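You operate a simulated robot arm through the tools that you are given. There is no shell and no other tool.

You are at the controls of a simulated robot arm. One attempt, no reset.

JOB
Move the white sensor to mark 3, clamp it and teach it.
Fine: its yellow button teaches it, once the knob is tight.
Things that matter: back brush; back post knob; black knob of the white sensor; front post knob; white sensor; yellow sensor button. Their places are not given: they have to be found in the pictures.

It is judged by the outcome, as a careful person would: the job done as asked, and still so three seconds after it is handed in. It fails if anything else is knocked over, pushed out of place, dropped, spilled or broken.

ROBOT AND FRAMES
A 7-joint arm with a two-finger gripper, fixed in place. Base frame: the origin is at the foot of the arm, x ahead of it, y to its left, z up. Units: mm, degrees, N and s.
With the tool pointing down near the work surface it reaches from about 320 to 720 mm from the base axis. Its first joint turns from -66.0 to 66.0 degrees. Payload 2.45 kg.
Tool frame: the origin (TCP) lies between the finger pads and is the grasp point; the fingertips stand 26 mm ahead of it; z points along the fingers, y is the line along which they close. The gripper opens to 96 mm. The gripper's body begins 69 mm behind the TCP.
Orientation is that of the tool frame in the base frame, as a unit quaternion [w, x, y, z]. With the fingers straight down and closing along the base's y, the tool's x points along the base's -x, its y along +y and its z along -z.

CONTROLS
- The arm moves only by the tool step_arm. Its argument "steps" is a list of rows, each a list of 7 numbers: the shift along the tool's x, y, z in mm, then the turn, a rotation vector about the tool's x, y, z in degrees, then the opening, from 0 (shut) to 1 (fully open). In form: [[x, y, z, ax, ay, az, fingers], ...]. A call has 1 to 20 rows; each row shifts and turns the commanded pose from where the row before left it, along the tool's axes as they then stand. Rows are played at 5 a second. More than 50 mm and 8.6 degrees between two rows, or a gripper value outside its range, and nothing of the call is played. A pose out of reach is approached as far as the arm can. The call stops where the force on the tool passes 40 N (or 10 N more than at its start, if that is more) or the arm is blocked; 0.2 s more then pass. Each finger halts on what it meets, pressing with about 31 N; the grip force reading is that of the motor and also rises with nothing between the fingers. The clock runs only during rows and for 0.2 s after the last one: add rows that do not move to give the fingers time. It gives the time, the measured TCP pose, the force on the tool (base axes), the opening and the grip force at its end, in the units of the frame above (readings bear some noise), with the torque about the TCP (base axes, N m) and any sound that the robot's microphone picked up.
- Cameras (640 x 400 px; columns grow to the right, rows downward): "scene" is fixed at [149.7, -379.7, 1429.1]; the picture's right is [0.90, -0.45, 0.00], its down [-0.23, -0.47, -0.85] and it looks along [0.38, 0.76, -0.53] (base axes); focal length 342 px, centre (320, 200). "wrist" rides on the gripper at [82, 3, -98] in the tool frame; the picture's right is [-0.04, 1.00, 0.00], its down [-0.73, -0.03, -0.68] and it looks along [-0.68, -0.03, 0.73] (tool axes); focal length 256 px, centre (320, 200).
- grab_frame(camera): a new picture of that camera. The clock stands still meanwhile.
- pixel_to_xyz(camera, pixels): for up to 12 pixels [column, row] of the newest picture of that camera ("zoom" is the newest enlarged one), the place [x, y, z] in the base frame of the surface seen there, good to about 2 mm. The clock stands still meanwhile.
- close_up(camera, box): a new picture of the part [left, top, right, bottom] of that camera's present view, enlarged. The clock stands still meanwhile.
- finish_job(): hands the job in; it is judged then, once.

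Unless the task says otherwise, let go and move clear before handing in.

The tools are called after ">>>" as a command line: name --pt "numbers of a row" for each row, then --argument value for the rest, lists and objects as JSON in quotes. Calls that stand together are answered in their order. step_arm: Moves the arm, as the interface text tells. Its arguments: {"type":"object","properties":{"steps":{"type":"array","items":{"type":"array","items":{"type":"number"}}}},"required":["steps"]} The other tools are called the same way: grab_frame (camera) takes a picture; pixel_to_xyz (camera, pixels) gives the place of the surface under pixels of a picture; close_up (camera, box) takes an enlarged picture of a part of a camera's view; finish_job () hands the job in.

At the start:

```text
time_s: 0.0
tool_pos: [407.6, 145.5, 1060.2]
tool_rot: [0.001, 0.0, 1.0, 0.001]
contact_force: [-0.4, -0.5, 0.0]
moment: [0.01, -0.04, -0.05]
width: 96.0
grasp_force: 0.0
```

scene: 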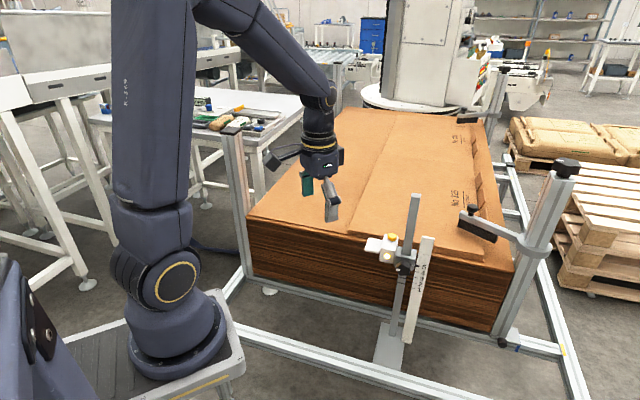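
wrist: 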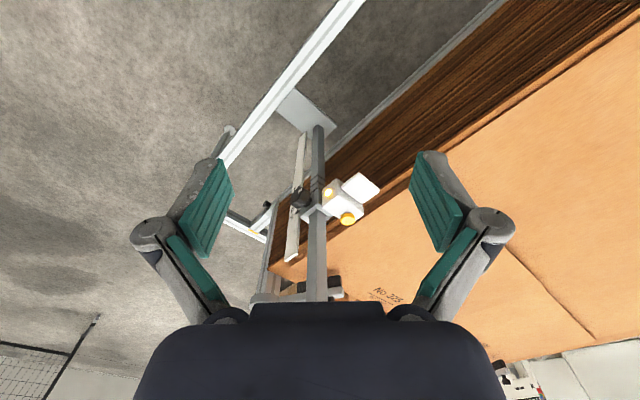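

The scene picture shows a white sensor at about (382,248) on a vertical post, with a scale strip at (418,290) beside it. I'll take enlarged views to find the knob, the button and the marks.

>>> close_up --camera "scene" --box '[340, 180, 460, 370]'

>>> close_up --camera "wrist" --box '[220, 100, 420, 300]'

```text
2.11 times, centred on (400, 275) of scene
```

zoom: 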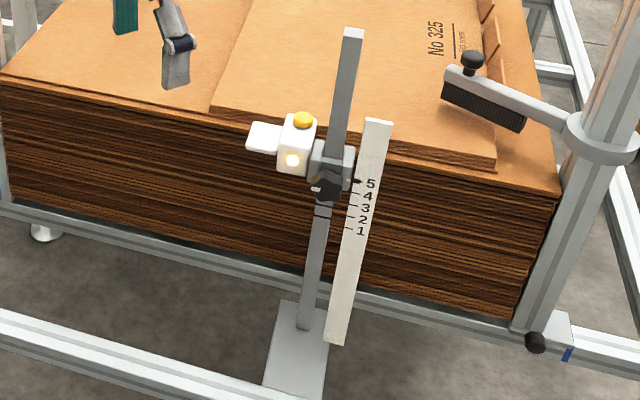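

```text
2.00 times, centred on (320, 200) of wrist
```

zoom: 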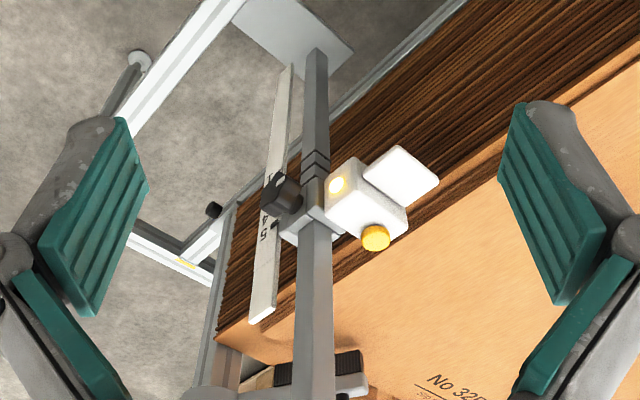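

The sensor sits at about mark 5 on the scale. Next I'll take tighter enlargements and measure the geometry.

>>> close_up --camera "scene" --box '[360, 225, 440, 300]'

```text
5.33 times, centred on (400, 262) of scene
```

zoom: 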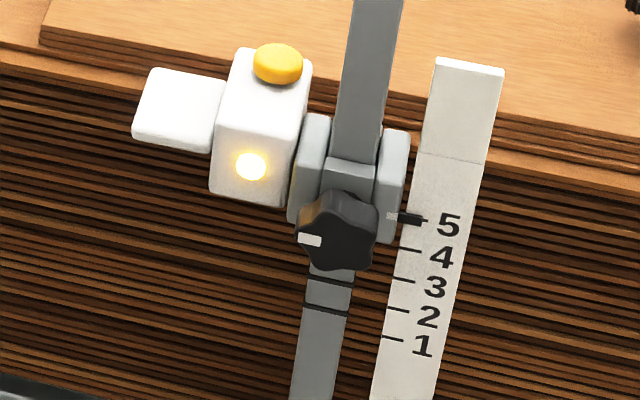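

>>> pixel_to_xyz --camera "zoom" --pixels '[[278, 60], [262, 98], [250, 166], [338, 238], [310, 240], [420, 220], [410, 250], [404, 280], [397, 310], [392, 339], [345, 170], [372, 40]]'

>>> pixel_to_xyz --camera "scene" --pixels '[[416, 196], [428, 240], [390, 340], [405, 340], [370, 249], [385, 240], [480, 222], [468, 210], [565, 170], [505, 345], [395, 237], [413, 245]]'

```text
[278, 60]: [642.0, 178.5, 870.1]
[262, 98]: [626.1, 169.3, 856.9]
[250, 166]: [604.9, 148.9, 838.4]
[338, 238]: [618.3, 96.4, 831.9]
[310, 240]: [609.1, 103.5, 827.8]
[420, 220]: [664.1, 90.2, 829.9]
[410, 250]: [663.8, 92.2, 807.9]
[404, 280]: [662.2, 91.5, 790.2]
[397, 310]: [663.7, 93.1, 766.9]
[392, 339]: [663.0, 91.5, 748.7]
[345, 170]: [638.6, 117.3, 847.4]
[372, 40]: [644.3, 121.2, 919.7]
```

```text
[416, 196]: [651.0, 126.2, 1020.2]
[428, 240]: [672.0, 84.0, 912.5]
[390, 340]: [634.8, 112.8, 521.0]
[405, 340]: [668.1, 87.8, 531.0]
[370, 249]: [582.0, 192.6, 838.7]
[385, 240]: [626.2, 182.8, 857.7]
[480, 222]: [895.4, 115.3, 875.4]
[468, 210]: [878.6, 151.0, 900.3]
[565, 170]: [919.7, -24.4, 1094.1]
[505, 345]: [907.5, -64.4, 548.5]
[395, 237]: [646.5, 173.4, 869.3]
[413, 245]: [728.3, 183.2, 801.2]
```

Mark 5 is at about z 830 and mark 3 at about z 790, so the spacing is roughly 20 mm and the sensor must drop about 40 mm. I'll measure the knob's axis from the wrist camera.

>>> close_up --camera "wrist" --box '[270, 150, 400, 260]'

>>> pixel_to_xyz --camera "scene" --pixels '[[180, 350], [215, 375], [300, 375], [280, 180], [450, 150], [240, 150], [370, 360], [345, 280], [570, 380], [200, 130], [215, 125], [520, 240]]'

```text
3.64 times, centred on (335, 205) of wrist
```

zoom: 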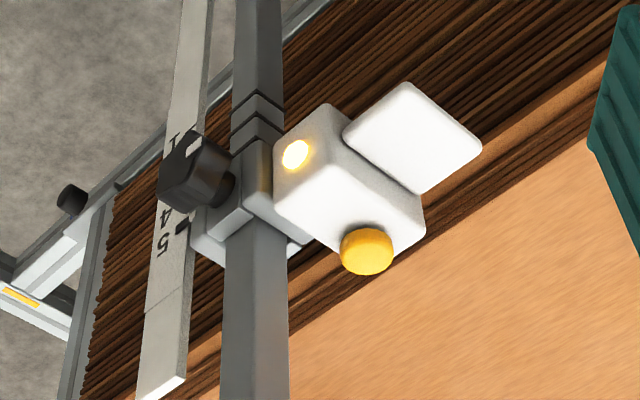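

```text
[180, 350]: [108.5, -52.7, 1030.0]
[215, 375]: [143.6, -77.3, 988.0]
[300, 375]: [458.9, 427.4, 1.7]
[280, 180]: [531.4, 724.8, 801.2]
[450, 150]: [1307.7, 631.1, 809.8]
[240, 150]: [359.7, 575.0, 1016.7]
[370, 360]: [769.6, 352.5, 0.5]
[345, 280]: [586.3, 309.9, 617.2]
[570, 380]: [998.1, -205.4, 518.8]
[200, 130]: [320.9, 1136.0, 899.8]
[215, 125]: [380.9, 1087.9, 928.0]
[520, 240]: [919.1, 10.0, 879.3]
```

>>> pixel_to_xyz --camera "zoom" --pixels '[[205, 180], [180, 180], [193, 145], [215, 200], [230, 195], [250, 170], [270, 225], [200, 225], [240, 300], [275, 300], [300, 205], [350, 220]]'

>>> pixel_to_xyz --camera "zoom" --pixels '[[295, 155], [320, 175], [366, 240], [366, 262], [395, 215], [290, 190], [400, 140], [440, 150], [405, 95], [150, 300], [175, 300], [183, 228]]'

```text
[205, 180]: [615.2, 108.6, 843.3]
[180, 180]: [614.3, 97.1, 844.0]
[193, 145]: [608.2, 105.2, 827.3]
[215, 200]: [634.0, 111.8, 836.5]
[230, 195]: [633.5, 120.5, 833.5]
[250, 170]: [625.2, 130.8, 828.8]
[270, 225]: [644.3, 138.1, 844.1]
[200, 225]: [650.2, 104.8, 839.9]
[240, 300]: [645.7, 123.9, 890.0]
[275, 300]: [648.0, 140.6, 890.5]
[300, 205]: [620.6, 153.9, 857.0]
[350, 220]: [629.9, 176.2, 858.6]
```

```text
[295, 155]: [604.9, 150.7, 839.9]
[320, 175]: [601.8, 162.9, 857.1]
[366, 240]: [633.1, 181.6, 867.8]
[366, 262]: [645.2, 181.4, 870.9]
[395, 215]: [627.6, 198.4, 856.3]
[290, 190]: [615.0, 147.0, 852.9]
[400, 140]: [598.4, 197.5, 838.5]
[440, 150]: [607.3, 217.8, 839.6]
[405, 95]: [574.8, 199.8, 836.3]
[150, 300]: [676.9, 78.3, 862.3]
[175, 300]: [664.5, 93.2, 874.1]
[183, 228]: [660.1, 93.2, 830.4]
```

The readings place the knob front at about (616,98,832), facing along roughly (-0.67,-0.75), with the bracket about 27 mm behind it. The body and button are to its left, with the button at about (642,180,870). I'll move to a standoff in front of the knob and start turning the tool towards it.

>>> step_arm --pt "-12 -20 10 0 0 0 1" --pt "-12 -20 10 0 0 0 1" --pt "-12 -20 10 0 0 0 1" --pt "-12 -20 10 0 0 0 1" --pt "-12 -20 10 0 0 0 1" --pt "-12 -20 10 0 0 0 1" --pt "-12 -20 10 0 0 0 1" --pt "-12 -20 10 0 0 0 1" --pt "0 0 0 0 0 -6 1" --pt "0 0 0 0 0 -6 1" --pt "0 0 0 0 0 -6 1" --pt "0 0 0 0 0 -6 1" --pt "0 0 0 0 0 -6 1" --pt "0 0 0 0 0 -6 1" --pt "0 0 0 0 0 -6 1" --pt "0 0 0 0 0 -6 1" --pt "0 0 0 0 0 0 1"

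```text
time_s: 3.6
tool_pos: [506.1, -15.5, 979.5]
tool_rot: [-0.001, -0.408, 0.913, 0.001]
contact_force: [0.9, -0.5, -0.5]
moment: [0.0, 0.01, 0.0]
width: 96.3
grasp_force: 0.1
```

The arm tracked well and now stands at (506,-15,980), yawed 48°. Next I'll pitch the tool towards horizontal, checking as it goes.

>>> step_arm --pt "0 0 0 0 -6 0 1" --pt "0 0 0 0 -6 0 1" --pt "0 0 0 0 -6 0 1" --pt "0 0 0 0 -6 0 1" --pt "0 0 0 0 -6 0 1" --pt "0 0 0 0 -6 0 1" --pt "0 0 0 0 -6 0 1" --pt "0 0 0 0 -6 0 1" --pt "0 0 0 0 0 0 1"

>>> grab_frame --camera "scene"

>>> grab_frame --camera "wrist"

```text
time_s: 5.6
tool_pos: [503.9, -14.3, 981.4]
tool_rot: [0.372, -0.372, 0.834, 0.166]
contact_force: [0.4, 0.2, 0.2]
moment: [0.03, 0.0, 0.01]
width: 95.8
grasp_force: 0.1
```

```text
taken
```

scene: 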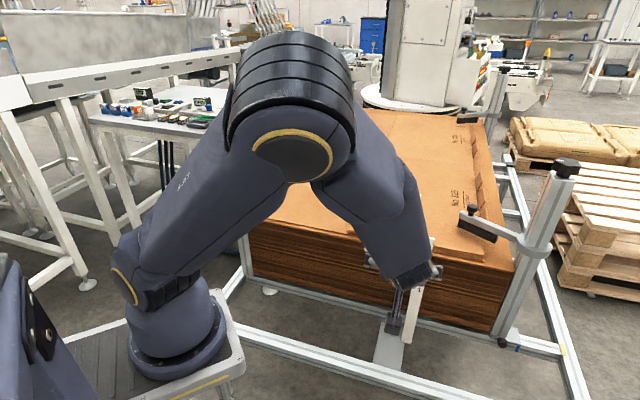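

```text
taken
```

wrist: 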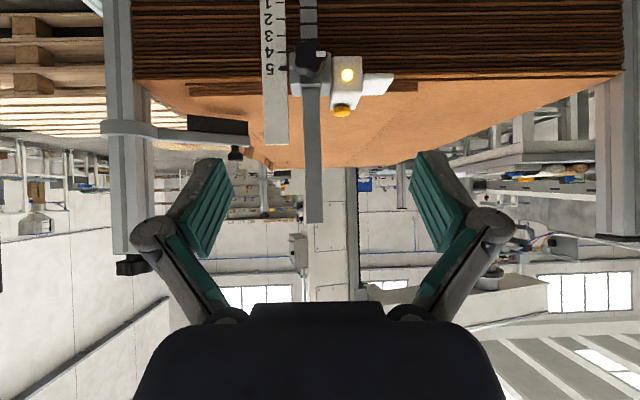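

The wrist view, which is now upside down, shows the knob at (310,55) and the scale beside it at (270,60). I'll enlarge it to measure.

>>> close_up --camera "wrist" --box '[240, 0, 410, 125]'

```text
3.20 times, centred on (325, 62) of wrist
```

zoom: 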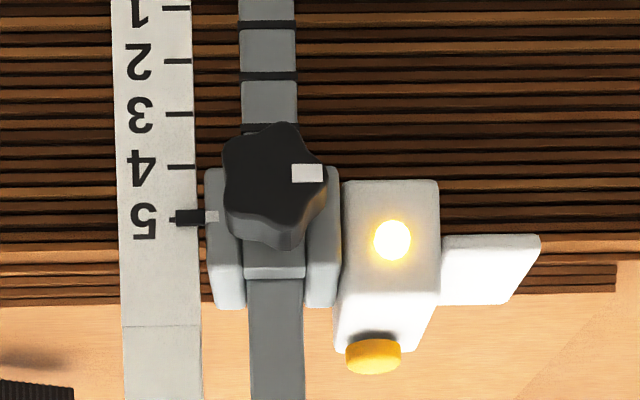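

>>> pixel_to_xyz --camera "zoom" --pixels '[[270, 185], [305, 173], [232, 180], [275, 130], [270, 220], [275, 240], [220, 235], [325, 260], [392, 240], [405, 190], [275, 272], [180, 250]]'

>>> pixel_to_xyz --camera "zoom" --pixels '[[185, 220], [180, 168], [180, 115], [180, 62], [375, 350], [375, 365], [400, 330], [490, 270], [270, 95], [270, 40], [270, 330], [190, 216]]'

```text
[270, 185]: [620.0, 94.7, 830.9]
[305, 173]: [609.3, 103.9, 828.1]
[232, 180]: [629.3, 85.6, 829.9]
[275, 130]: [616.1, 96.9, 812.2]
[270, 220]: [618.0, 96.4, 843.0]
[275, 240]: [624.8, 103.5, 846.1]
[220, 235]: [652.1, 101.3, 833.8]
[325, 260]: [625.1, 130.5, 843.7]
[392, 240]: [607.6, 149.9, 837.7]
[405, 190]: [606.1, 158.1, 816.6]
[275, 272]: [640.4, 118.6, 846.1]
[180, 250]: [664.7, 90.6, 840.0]
```

```text
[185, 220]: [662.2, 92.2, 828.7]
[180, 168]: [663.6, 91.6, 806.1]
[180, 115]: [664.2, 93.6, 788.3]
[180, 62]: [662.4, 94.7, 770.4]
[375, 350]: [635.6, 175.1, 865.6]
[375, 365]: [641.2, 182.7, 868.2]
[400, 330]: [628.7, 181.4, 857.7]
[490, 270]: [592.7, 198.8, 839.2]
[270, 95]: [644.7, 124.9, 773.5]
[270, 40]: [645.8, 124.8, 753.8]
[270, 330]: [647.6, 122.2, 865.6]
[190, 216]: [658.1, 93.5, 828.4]
```

The knob front centre works out at about (618,95,830), facing along (-0.67,-0.74). The scale marks run about 20 mm apart, with mark 3 at z≈788.5 and the pointer now at z≈828.5. I'll finish pitching the tool to horizontal.

>>> step_arm --pt "0 0 0 0 -6 0 1" --pt "0 0 0 0 -6 0 1" --pt "0 0 0 0 -6 0 1" --pt "0 0 0 0 -6 0 1" --pt "0 0 0 0 -6 0 1" --pt "0 0 0 0 -6 0 1" --pt "0 0 0 0 -6 0 1" --pt "0 0 0 0 0 0 1" --pt "0 0 0 0 0 0 1"

>>> grab_frame --camera "scene"

>>> grab_frame --camera "wrist"

```text
time_s: 7.6
tool_pos: [526.8, -42.9, 999.0]
tool_rot: [0.644, -0.287, 0.647, 0.29]
contact_force: [-0.2, -0.5, -1.0]
moment: [0.01, 0.02, -0.03]
width: 96.1
grasp_force: 0.0
out of reach, approached as far as the arm can: row 4, 5, 6, 7
```

```text
taken
```

scene: 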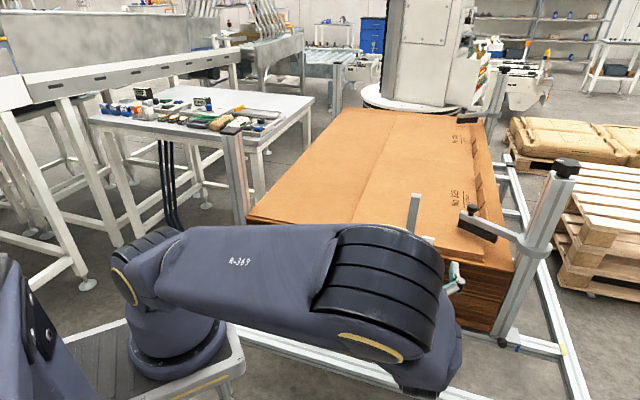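

```text
taken
```

wrist: 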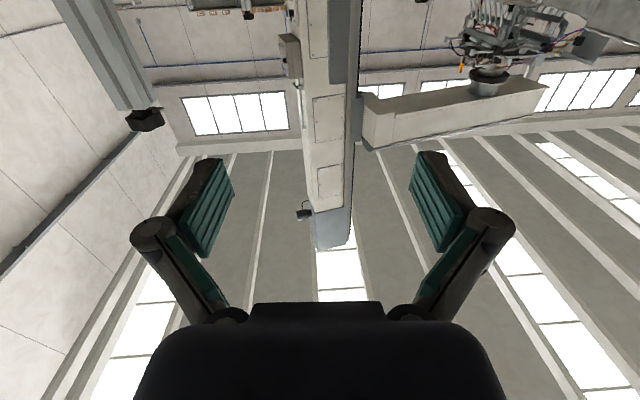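

The tool is now horizontal along (0.667,0.745,0), but the arm fell 30 mm short here and swung its elbow out. I'll check where the links are before going on.

>>> pixel_to_xyz --camera "scene" --pixels '[[385, 270], [250, 270], [140, 280], [350, 350], [430, 375], [455, 345], [455, 280], [180, 340], [160, 260]]'

```text
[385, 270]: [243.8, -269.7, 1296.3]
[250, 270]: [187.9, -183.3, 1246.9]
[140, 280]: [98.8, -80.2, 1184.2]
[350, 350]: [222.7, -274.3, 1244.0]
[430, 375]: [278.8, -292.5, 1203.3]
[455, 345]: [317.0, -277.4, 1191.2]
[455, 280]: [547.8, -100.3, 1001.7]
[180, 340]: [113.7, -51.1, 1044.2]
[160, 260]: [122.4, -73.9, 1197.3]
```

The elbow is at about (240,-280,1270), well clear of everything. I'll move down and forward in small rows towards the knob standoff and see what is reachable.

>>> step_arm --pt "15 3 10 0 0 0 1" --pt "15 3 10 0 0 0 1" --pt "15 3 10 0 0 0 1" --pt "15 3 10 0 0 0 1" --pt "15 3 10 0 0 0 1" --pt "0 0 0 0 0 0 1" --pt "0 0 0 0 0 0 1"

>>> grab_frame --camera "scene"

>>> grab_frame --camera "wrist"

```text
time_s: 9.2
tool_pos: [558.4, -33.9, 962.9]
tool_rot: [0.645, -0.288, 0.646, 0.29]
contact_force: [0.1, -0.2, -0.1]
moment: [-0.01, 0.01, 0.01]
width: 95.8
grasp_force: 0.1
out of reach, approached as far as the arm can: row 1, 2, 3, 4, 5
```

```text
taken
```

scene: 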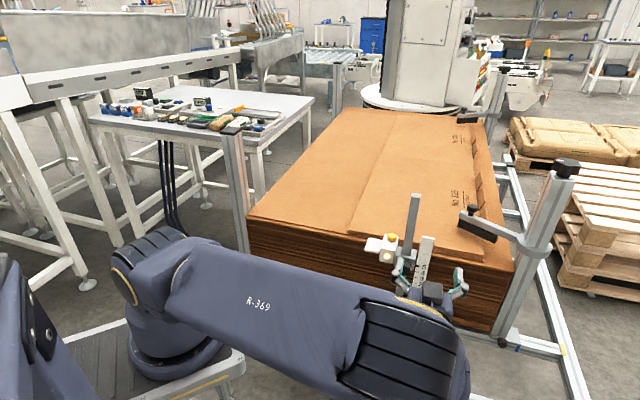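

```text
taken
```

wrist: 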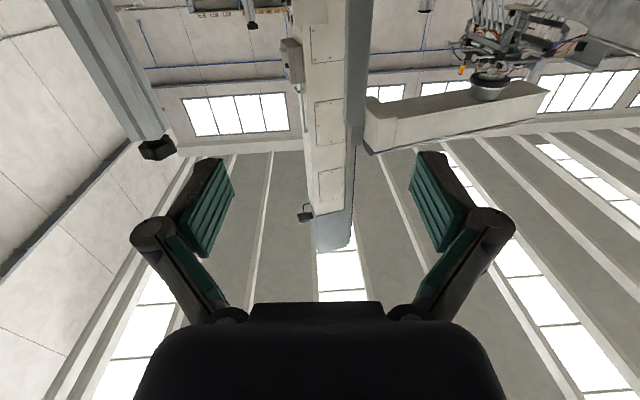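

It stays short at (558,-34,963), so this wrist and elbow posture doesn't suit here. I'll back out, return to a partly pitched tool and take the last pitch nearer the knob, where the arm is more extended.

>>> step_arm --pt "-15 -3 -10 0 0 0 1" --pt "-15 -3 -10 0 0 0 1" --pt "-15 -3 -10 0 0 0 1" --pt "-15 -3 -10 0 0 0 1" --pt "-15 -3 -10 0 0 0 1" --pt "0 0 0 0 6 0 1" --pt "0 0 0 0 6 0 1" --pt "0 0 0 0 6 0 1" --pt "0 0 0 0 6 0 1" --pt "0 0 0 0 6 0 1" --pt "0 0 0 0 6 0 1" --pt "0 0 0 0 6 0 1" --pt "0 0 0 0 0 0 1" --pt "0 0 0 0 0 0 1" --pt "0 0 0 0 0 0 1"

>>> grab_frame --camera "scene"

```text
time_s: 12.4
tool_pos: [535.7, -80.4, 1038.1]
tool_rot: [0.372, -0.371, 0.835, 0.165]
contact_force: [-0.7, 0.1, 0.1]
moment: [0.03, 0.02, -0.03]
width: 96.1
grasp_force: 0.0
```

```text
taken
```

scene: 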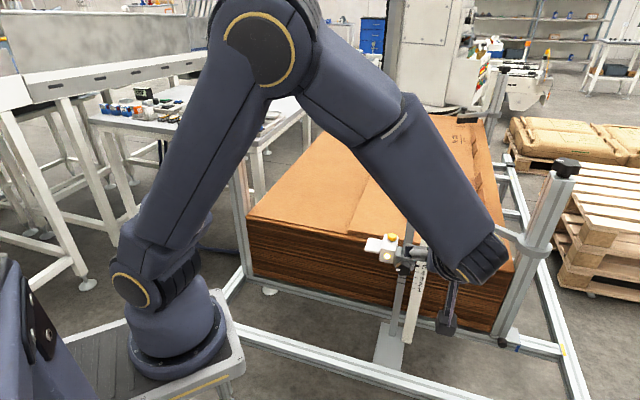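

The commands restart from the measured pose, and the elbow is up again with the TCP at (536,-80,1038). I'll move towards the knob at this 48° pitch before pitching further.

>>> step_arm --pt "4.6 7 21 0 0 0 1" --pt "4.6 7 21 0 0 0 1" --pt "4.6 7 21 0 0 0 1" --pt "4.6 7 21 0 0 0 1" --pt "4.6 7 21 0 0 0 1" --pt "4.6 7 21 0 0 0 1" --pt "4.6 7 21 0 0 0 1" --pt "4.6 7 21 0 0 0 1" --pt "0 0 0 0 0 0 1" --pt "0 0 0 0 0 0 1"

>>> grab_frame --camera "scene"

>>> grab_frame --camera "wrist"

```text
time_s: 14.6
tool_pos: [560.4, 31.8, 898.1]
tool_rot: [0.371, -0.372, 0.835, 0.166]
contact_force: [-0.6, 0.6, 0.1]
moment: [0.01, 0.03, -0.03]
width: 96.0
grasp_force: 0.1
```

```text
taken
```

scene: 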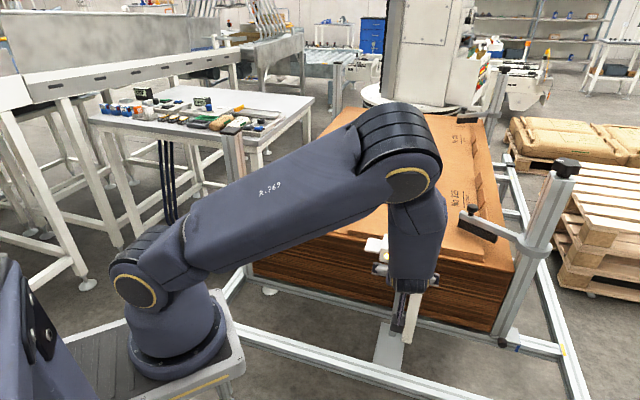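

```text
taken
```

wrist: 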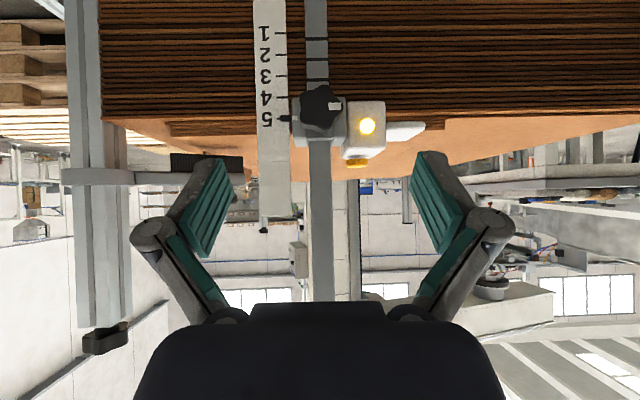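

The move landed cleanly at (560,32,898), and the knob is at (320,107) in the wrist view. Now I'll pitch a bit more and see how far the arm keeps up.

>>> step_arm --pt "0 0 0 0 -6 0 1" --pt "0 0 0 0 -6 0 1" --pt "0 0 0 0 -6 0 1" --pt "0 0 0 0 0 0 1"

```text
time_s: 15.6
tool_pos: [561.3, 31.6, 897.9]
tool_rot: [0.497, -0.341, 0.766, 0.221]
contact_force: [0.9, 0.1, -0.5]
moment: [0.03, 0.02, 0.0]
width: 95.9
grasp_force: 0.0
```

>>> step_arm --pt "0 0 0 0 -4 0 1" --pt "0 0 0 0 -4 0 1" --pt "0 0 0 0 -4 0 1" --pt "0 0 0 0 0 0 1"

>>> grab_frame --camera "scene"

```text
time_s: 16.6
tool_pos: [561.6, 31.4, 898.2]
tool_rot: [0.575, -0.317, 0.709, 0.256]
contact_force: [0.2, 0.4, -0.5]
moment: [0.03, 0.01, -0.02]
width: 96.0
grasp_force: 0.2
```

```text
taken
```

scene: 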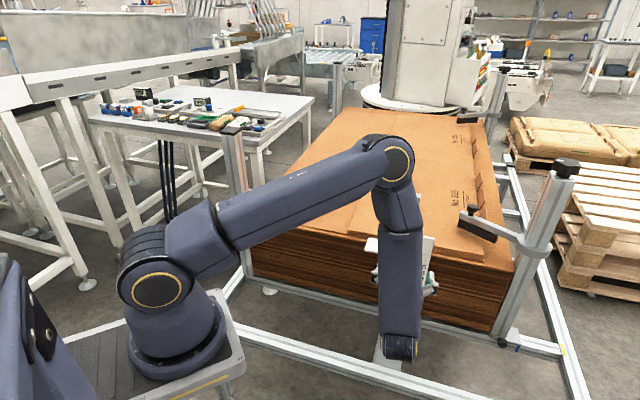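

The position held at 78° pitch, and the forearm now hangs down with the elbow up. I'll check the forearm's clearance to the post before the last 12°.

>>> pixel_to_xyz --camera "scene" --pixels '[[395, 165], [400, 230], [400, 300], [400, 345], [380, 200], [418, 240], [425, 248], [372, 246], [430, 282]]'

>>> grab_frame --camera "wrist"

```text
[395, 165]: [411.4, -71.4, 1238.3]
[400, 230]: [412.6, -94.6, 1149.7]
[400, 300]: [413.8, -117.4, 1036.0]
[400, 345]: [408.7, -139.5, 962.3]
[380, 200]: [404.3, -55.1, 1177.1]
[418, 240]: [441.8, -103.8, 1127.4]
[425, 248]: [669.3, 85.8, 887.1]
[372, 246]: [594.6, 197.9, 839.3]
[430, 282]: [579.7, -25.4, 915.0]
```

```text
taken
```

wrist: 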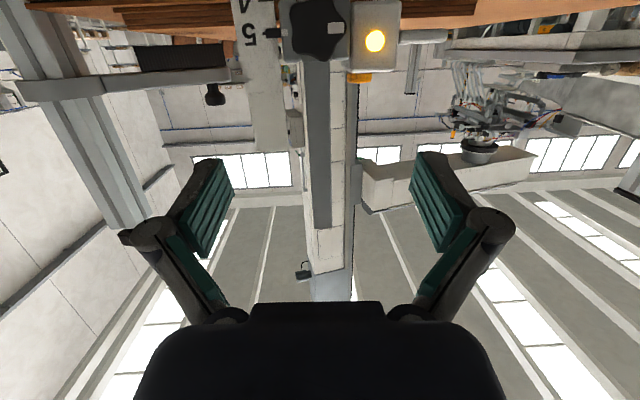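

The forearm is about 200 mm clear of the post, and the wrist view is centred on the knob. I'll finish the pitch to 90°.

>>> step_arm --pt "0 0 0 0 -4 0 1" --pt "0 0 0 0 -4 0 1" --pt "0 0 0 0 -4 0 1" --pt "0 0 0 0 0 0 1"

>>> grab_frame --camera "scene"

```text
time_s: 17.6
tool_pos: [562.2, 32.0, 896.7]
tool_rot: [0.645, -0.287, 0.647, 0.287]
contact_force: [-1.2, 0.1, 0.7]
moment: [0.02, 0.02, -0.03]
width: 95.9
grasp_force: 0.1
```

```text
taken
```

scene: 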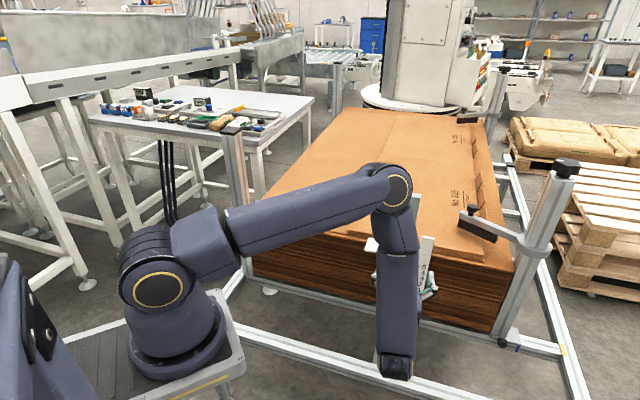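

Horizontal is reached, with the axis at depth 400 and lateral 396, in line with the knob. Next I'll lower to knob height and look.

>>> step_arm --pt "16.7 0 0 0 0 0 1" --pt "16.7 0 0 0 0 0 1" --pt "16.7 0 0 0 0 0 1" --pt "16.7 0 0 0 0 0 1" --pt "0 0 0 0 0 0 1"

>>> grab_frame --camera "wrist"

>>> close_up --camera "scene" --box '[350, 220, 450, 300]'

```text
time_s: 18.8
tool_pos: [561.2, 32.4, 831.3]
tool_rot: [0.646, -0.288, 0.646, 0.288]
contact_force: [1.1, -0.8, 0.4]
moment: [-0.03, -0.03, 0.02]
width: 96.0
grasp_force: 0.1
```

```text
taken
```

wrist: 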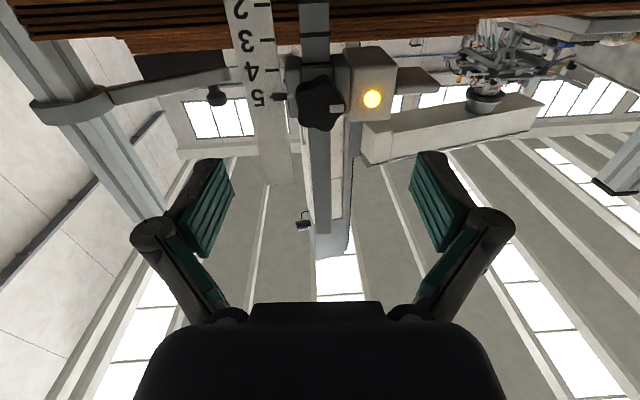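

```text
5.00 times, centred on (400, 260) of scene
```

zoom: 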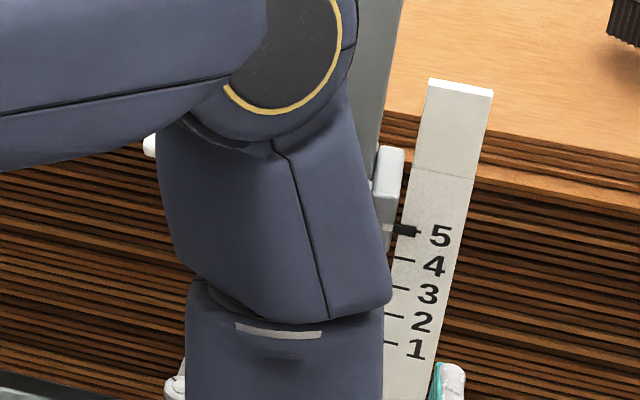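

The pointer and scale stay visible in the scene view, and the knob is at (320,103) in the wrist view. I'll measure the knob again from here.

>>> close_up --camera "wrist" --box '[240, 50, 400, 150]'

```text
4.00 times, centred on (320, 100) of wrist
```

zoom: 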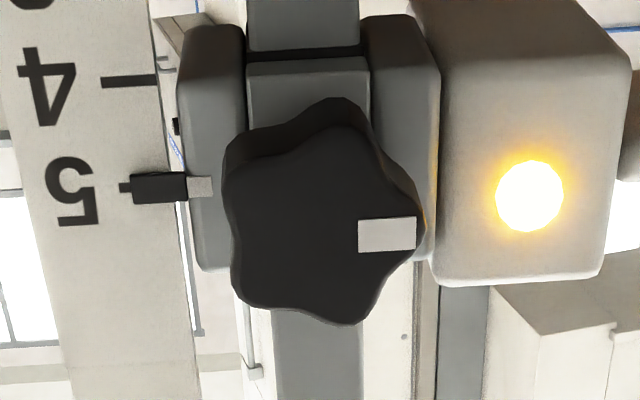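

>>> pixel_to_xyz --camera "zoom" --pixels '[[320, 230], [387, 233], [240, 230], [330, 160], [330, 300], [410, 200], [300, 130], [340, 108], [205, 200], [405, 150], [310, 90], [160, 187]]'

```text
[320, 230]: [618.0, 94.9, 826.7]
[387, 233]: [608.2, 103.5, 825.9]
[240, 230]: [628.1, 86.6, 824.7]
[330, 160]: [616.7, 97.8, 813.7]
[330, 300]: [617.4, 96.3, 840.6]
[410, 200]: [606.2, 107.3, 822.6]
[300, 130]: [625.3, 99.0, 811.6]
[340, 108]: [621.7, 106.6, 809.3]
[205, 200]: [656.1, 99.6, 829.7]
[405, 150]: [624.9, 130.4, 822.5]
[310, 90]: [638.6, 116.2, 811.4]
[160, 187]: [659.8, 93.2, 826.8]
```

The knob is a five-lobed star of about 20 mm radius, with its face at depth 485, its back near 504 and the bracket at 512. The index lobe points horizontally, so closing sideways puts one pad on two lobes. I'll advance 77 mm with the fingers open, so the tips stop short of the bracket.

>>> step_arm --pt "0.5 -0.2 10 0 0 0 1" --pt "0.5 -0.2 10 0 0 0 1" --pt "0.5 -0.2 10 0 0 0 1" --pt "0.5 -0.2 10 0 0 0 1" --pt "0 0 10 0 0 0 1" --pt "0 0 10 0 0 0 1" --pt "0 0 10 0 0 0 1" --pt "0 0 6 0 0 0 1" --pt "0 0 0 0 0 0 1" --pt "0 0 0 0 0 0 1"

>>> grab_frame --camera "wrist"

>>> grab_frame --camera "scene"

```text
time_s: 21.0
tool_pos: [612.8, 87.7, 827.0]
tool_rot: [0.646, -0.288, 0.646, 0.287]
contact_force: [0.2, 0.5, 0.6]
moment: [-0.02, -0.03, 0.0]
width: 96.2
grasp_force: 0.1
```

```text
taken
```

wrist: 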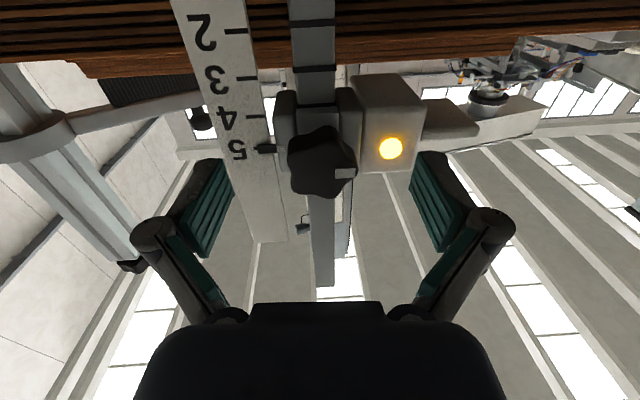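

```text
taken
```

scene: 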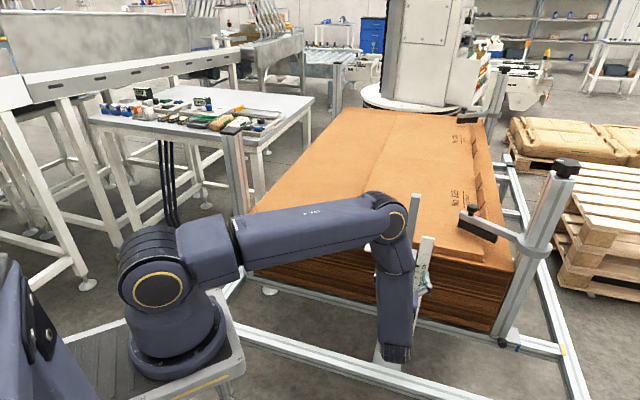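

The TCP is at depth 475, lateral 396.6, z 827, with no contact. I'll check the centring of the knob between the fingers up close.

>>> close_up --camera "wrist" --box '[240, 100, 400, 220]'

>>> pixel_to_xyz --camera "wrist" --pixels '[[320, 168], [320, 150], [320, 190], [295, 168], [345, 173], [215, 195], [430, 190], [225, 165], [420, 160], [265, 149], [320, 135], [270, 130]]'

```text
3.33 times, centred on (320, 160) of wrist
```

zoom: 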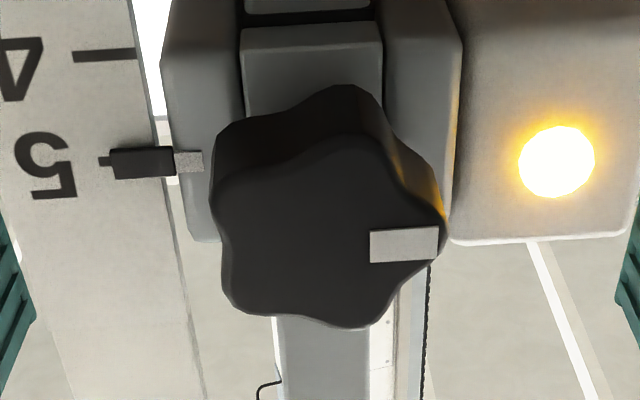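

```text
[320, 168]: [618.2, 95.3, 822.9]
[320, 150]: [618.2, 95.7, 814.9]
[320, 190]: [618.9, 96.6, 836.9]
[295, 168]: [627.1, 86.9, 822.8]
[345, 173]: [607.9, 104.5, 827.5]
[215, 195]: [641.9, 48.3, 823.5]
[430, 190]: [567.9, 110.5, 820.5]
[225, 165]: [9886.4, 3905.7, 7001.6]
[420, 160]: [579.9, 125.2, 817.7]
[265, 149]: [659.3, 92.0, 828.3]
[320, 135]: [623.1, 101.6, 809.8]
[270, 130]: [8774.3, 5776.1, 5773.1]
```

The knob sits centred between the open fingers to within about 2 mm. Now I'll close on it, holding still for 1.6 s.

>>> step_arm --pt "0 0 0 0 0 0 0" --pt "0 0 0 0 0 0 0" --pt "0 0 0 0 0 0 0" --pt "0 0 0 0 0 0 0" --pt "0 0 0 0 0 0 0" --pt "0 0 0 0 0 0 0" --pt "0 0 0 0 0 0 0" --pt "0 0 0 0 0 0 0"

>>> grab_frame --camera "wrist"

>>> close_up --camera "scene" --box '[370, 220, 450, 290]'

```text
time_s: 22.8
tool_pos: [612.2, 89.2, 827.4]
tool_rot: [0.645, -0.288, 0.646, 0.289]
contact_force: [-16.3, 8.6, -2.2]
moment: [0.14, -0.07, -0.29]
width: 37.2
grasp_force: 44.9
```

```text
taken
```

wrist: 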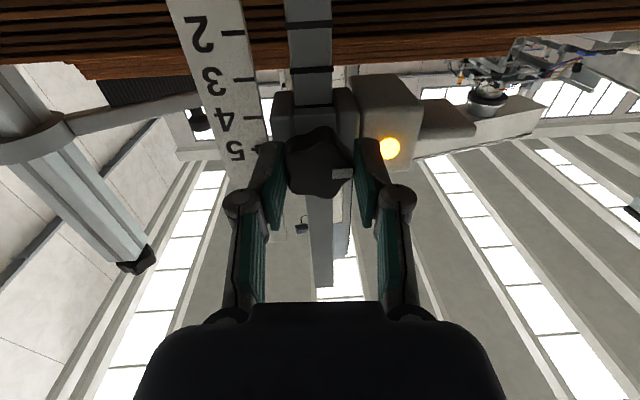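

```text
5.71 times, centred on (410, 255) of scene
```

zoom: 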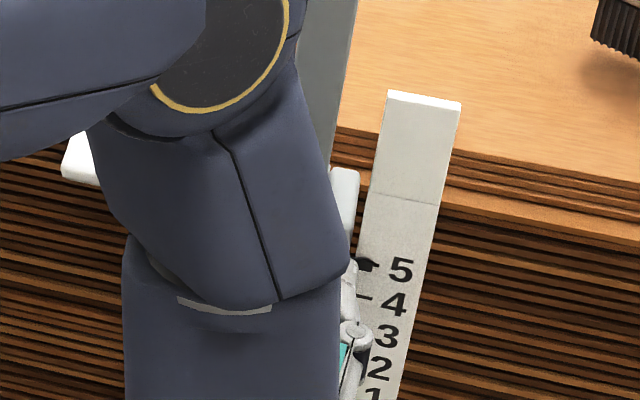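

The fingers stopped at 37 mm on the knob. The tool feels about 18 N sideways, along -l, so I'll shift 1 mm that way to relieve it.

>>> step_arm --pt "0 1 0 0 0 0 0" --pt "0 0 0 0 0 0 0"

```text
time_s: 23.4
tool_pos: [612.5, 88.0, 828.8]
tool_rot: [0.645, -0.288, 0.646, 0.288]
contact_force: [-8.9, 9.6, -3.2]
moment: [-0.4, 0.46, 0.01]
width: 36.7
grasp_force: 45.0
```

The sideways force dropped to about 13 N with the grip firm. Now I'll turn the knob counterclockwise as seen from the front (negative about tool z), in small steps to loosen it.

>>> step_arm --pt "0 0.5 0 0 0 0 0" --pt "0 0 0 0 0 -5 0" --pt "0 0 0 0 0 -5 0" --pt "0 0 0 0 0 -5 0" --pt "0 0 0 0 0 -5 0" --pt "0 0 0 0 0 0 0"

>>> grab_frame --camera "wrist"

```text
time_s: 24.8
tool_pos: [611.2, 88.5, 827.9]
tool_rot: [0.685, -0.397, 0.586, 0.172]
contact_force: [5.6, 9.4, -10.5]
moment: [-0.61, 0.6, -0.48]
width: 36.9
grasp_force: 45.3
```

```text
taken
```

wrist: 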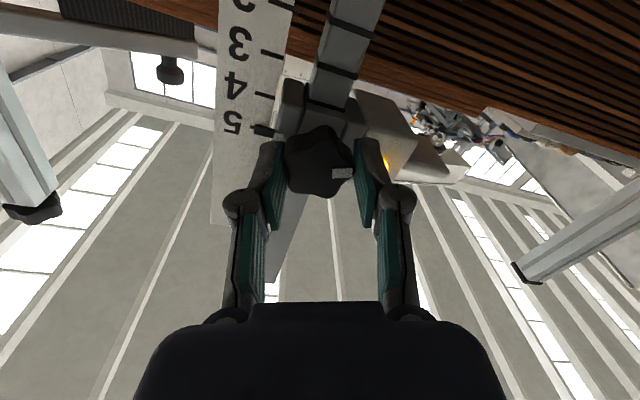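

The knob turned with the fingers, its white index still against the right pad at (342,173). I'll check the pointer and then keep loosening.

>>> step_arm --pt "0 0 0 0 0 -5 0" --pt "0 0 0 0 0 -5 0" --pt "0 0 0 0 0 -5 0" --pt "0 0 0 0 0 -5 0" --pt "0 0 0 0 0 -5 0" --pt "0 0 0 0 0 -5 0" --pt "0 0 0 0 0 0 0"

>>> grab_frame --camera "wrist"

>>> close_up --camera "scene" --box '[370, 220, 450, 290]'

```text
time_s: 25.4
tool_pos: [613.3, 88.3, 828.1]
tool_rot: [0.688, -0.438, 0.562, 0.14]
contact_force: [-0.7, 3.8, -3.5]
moment: [0.09, -0.14, -0.35]
width: 37.2
grasp_force: 45.5
out of reach, approached as far as the arm can: row 2
stopped in row 2: the force on the tool passed its limit at 54 N (the readings are from after the stop); the commanded pose is now the measured one
```

```text
taken
```

wrist: 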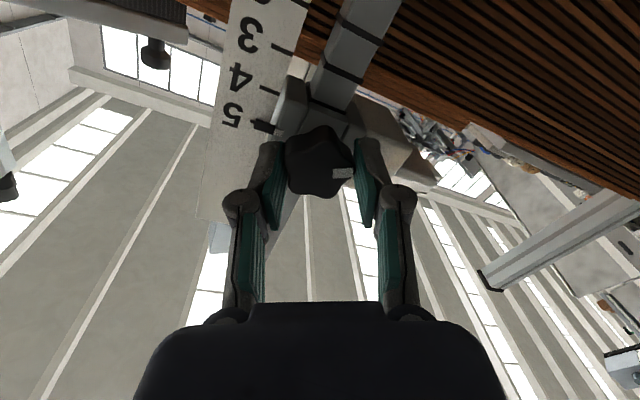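

```text
5.71 times, centred on (410, 255) of scene
```

zoom: 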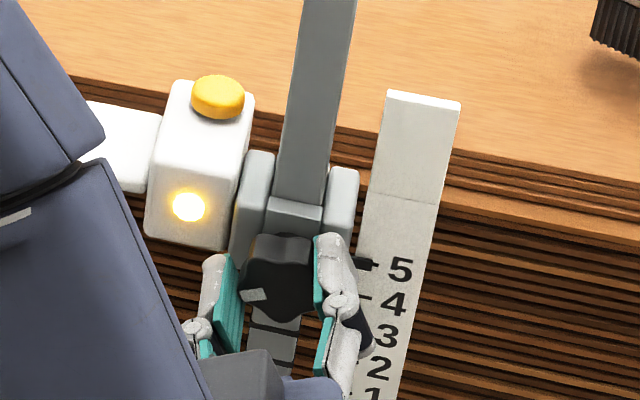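

The arm reached its limit at about 26° of roll this way, and the knob turned with it. The pointer still reads 5. I'll test whether the clamp already slides by easing it down 2 mm while holding the knob.

>>> step_arm --pt "0.9 0.45 0 0 0 0 0" --pt "0.9 0.45 0 0 0 0 0" --pt "0 0 0 0 0 0 0"

>>> close_up --camera "scene" --box '[370, 220, 450, 290]'

```text
time_s: 26.2
tool_pos: [612.5, 88.6, 827.5]
tool_rot: [0.689, -0.437, 0.561, 0.141]
contact_force: [-8.9, 5.5, 2.8]
moment: [0.35, -0.31, -0.39]
width: 37.0
grasp_force: 45.7
```

```text
5.71 times, centred on (410, 255) of scene
```

zoom: 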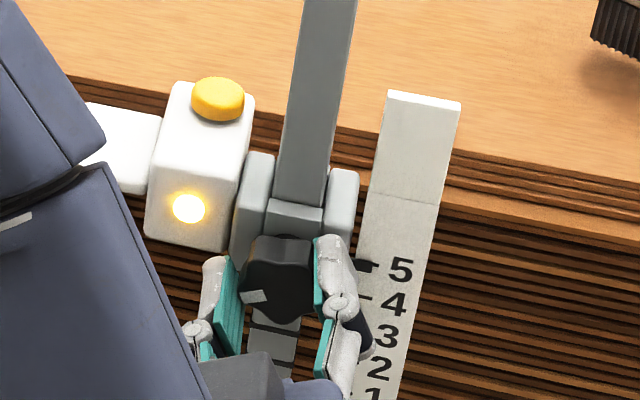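

The LED shifted from (188,206) to (189,208), which may be a slide of about 1 mm, and the force stayed low. I'll go another 4 mm to be sure.

>>> step_arm --pt "0.9 0.45 0 0 0 0 0" --pt "0.9 0.45 0 0 0 0 0" --pt "0.9 0.45 0 0 0 0 0" --pt "0.9 0.45 0 0 0 0 0" --pt "0 0 0 0 0 0 0"

>>> close_up --camera "scene" --box '[370, 220, 450, 290]'

```text
time_s: 27.4
tool_pos: [612.2, 88.5, 821.6]
tool_rot: [0.689, -0.437, 0.561, 0.139]
contact_force: [-3.4, 7.3, 2.6]
moment: [1.15, -1.14, -0.03]
width: 37.4
grasp_force: 45.2
```

```text
5.71 times, centred on (410, 255) of scene
```

zoom: 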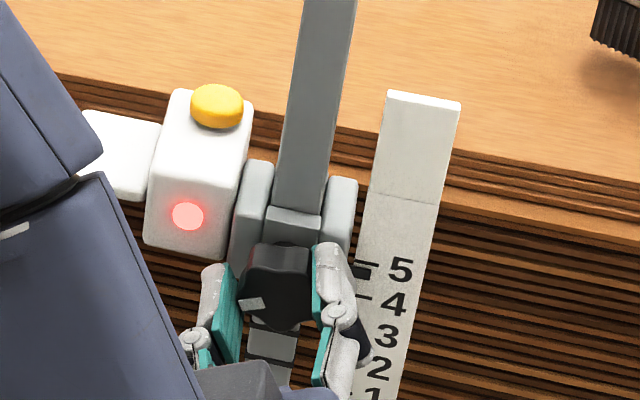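

The sensor now slides freely (the LED went red, the force is only a few N), so the clamp is loose and I still hold the knob. I'll slide it down 26 mm more towards mark 3.

>>> step_arm --pt "1.8 0.9 0 0 0 0 0" --pt "1.8 0.9 0 0 0 0 0" --pt "1.8 0.9 0 0 0 0 0" --pt "1.8 0.9 0 0 0 0 0" --pt "1.8 0.9 0 0 0 0 0" --pt "1.8 0.9 0 0 0 0 0" --pt "1.8 0.9 0 0 0 0 0" --pt "1.8 0.9 0 0 0 0 0" --pt "1.8 0.9 0 0 0 0 0" --pt "1.8 0.9 0 0 0 0 0" --pt "1.8 0.9 0 0 0 0 0" --pt "1.8 0.9 0 0 0 0 0" --pt "1.8 0.9 0 0 0 0 0" --pt "0 0 0 0 0 0 0"

>>> close_up --camera "scene" --box '[370, 220, 450, 290]'

>>> grab_frame --camera "wrist"

```text
time_s: 30.0
tool_pos: [612.2, 87.7, 799.4]
tool_rot: [0.685, -0.44, 0.562, 0.151]
contact_force: [-4.6, 2.3, -2.5]
moment: [0.46, -0.46, -0.47]
width: 37.8
grasp_force: 45.5
out of reach, approached as far as the arm can: row 10
stopped in row 13: the force on the tool passed its limit at 41 N (the readings are from after the stop); the commanded pose is now the measured one
```

```text
5.71 times, centred on (410, 255) of scene
```

zoom: 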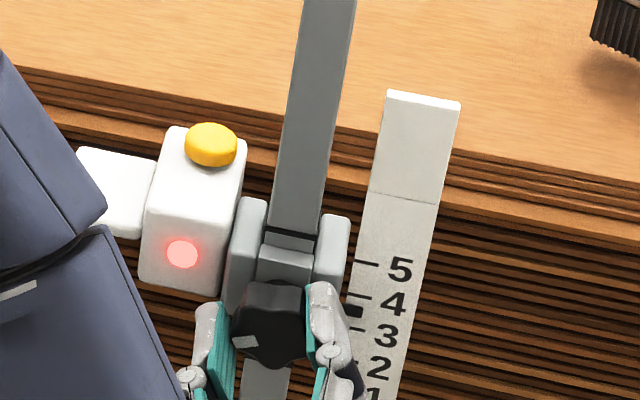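

```text
taken
```

wrist: 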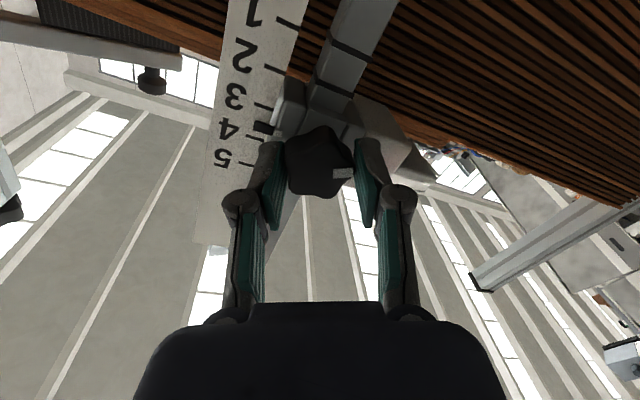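

The arm is near a joint limit at z 799, and the pointer at (355,312) sits between marks 4 and 3. I'll roll back about 4° to ease the limit and straighten the slight yaw, then check that it still slides.

>>> step_arm --pt "0 0 0 0 0 2 0" --pt "0 0 0 0.9 0.4 2 0" --pt "0 0 0 0.9 0.4 0 0" --pt "1.2 0.6 0 0 0 0 0" --pt "1.2 0.6 0 0 0 0 0" --pt "0 0 0 0 0 0 0"

>>> close_up --camera "scene" --box '[370, 220, 450, 290]'

```text
time_s: 31.4
tool_pos: [612.3, 88.8, 798.2]
tool_rot: [0.682, -0.41, 0.584, 0.162]
contact_force: [-14.4, 3.8, -0.8]
moment: [0.87, -0.86, -0.02]
width: 37.3
grasp_force: 44.2
```

```text
5.71 times, centred on (410, 255) of scene
```

zoom: 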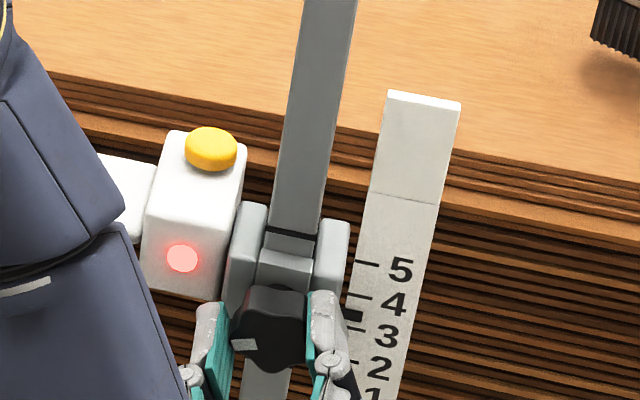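

It still slides at this roll and is no longer out of reach. The pointer is at about (354,316) and the mark 3 line at (358,329), so roughly 8–10 mm remain. I'll continue down 6 mm.

>>> step_arm --pt "1.4 0.56 0 0 0 0 0" --pt "1.4 0.56 0 0 0 0 0" --pt "1.4 0.56 0 0 0 0 0" --pt "1.4 0.56 0 0 0 0 0" --pt "0 0 0 0 0 0 0"

>>> close_up --camera "scene" --box '[390, 245, 430, 280]'

```text
time_s: 32.6
tool_pos: [612.2, 89.2, 791.6]
tool_rot: [0.681, -0.41, 0.584, 0.162]
contact_force: [-19.5, 8.7, -7.1]
moment: [0.52, -0.55, -0.12]
width: 37.3
grasp_force: 44.7
```

```text
11.43 times, centred on (410, 262) of scene
```

zoom: 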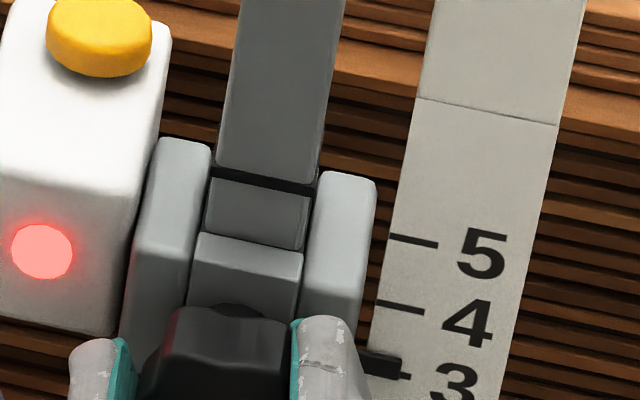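

The pointer is now just above mark 3, its body at (380,364) and the mark line's end at (408,377). I'll look tighter to judge the last few millimetres.

>>> close_up --camera "scene" --box '[398, 258, 422, 284]'

>>> close_up --camera "wrist" --box '[220, 60, 320, 160]'

```text
15.38 times, centred on (410, 271) of scene
```

zoom: 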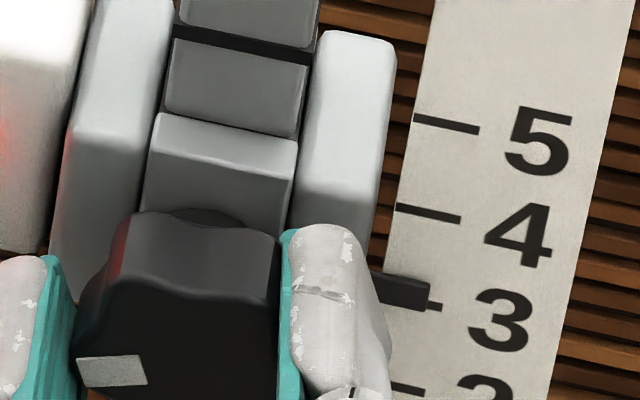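

```text
4.00 times, centred on (270, 110) of wrist
```

zoom: 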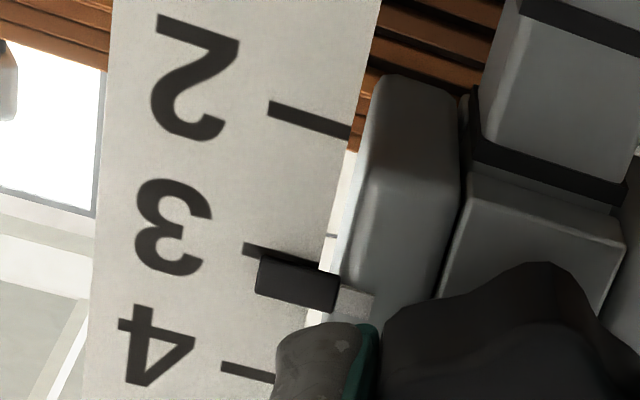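

The wrist close-up shows the pointer centre at (298,283) and the mark 3 line passing at about (298,263), so it sits about 2.5–3 mm high. The scene view agrees. I'll lower it 2.5 mm.

>>> step_arm --pt "1.2 0.47 0 0 0 0 0" --pt "1.2 0.47 0 0 0 0 0" --pt "0 0 0 0 0 0 0"

>>> close_up --camera "scene" --box '[398, 258, 422, 284]'

>>> close_up --camera "wrist" --box '[220, 60, 320, 160]'

```text
time_s: 33.4
tool_pos: [612.1, 89.4, 789.3]
tool_rot: [0.682, -0.411, 0.584, 0.161]
contact_force: [-17.3, 12.7, -2.8]
moment: [-0.35, 0.39, -0.45]
width: 36.9
grasp_force: 44.9
```

```text
15.38 times, centred on (410, 271) of scene
```

zoom: 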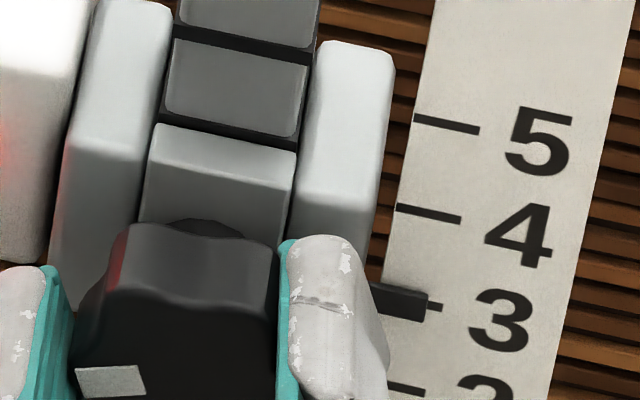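

```text
4.00 times, centred on (270, 110) of wrist
```

zoom: 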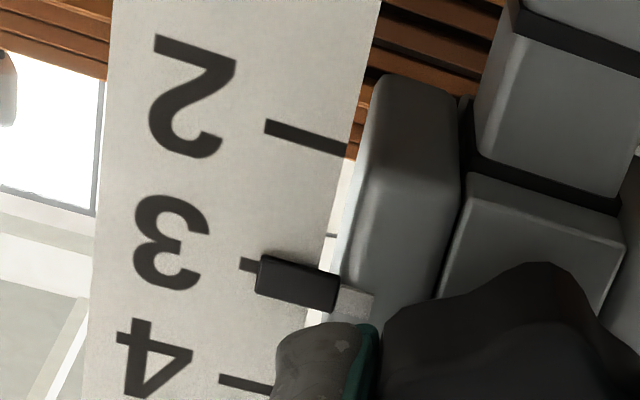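

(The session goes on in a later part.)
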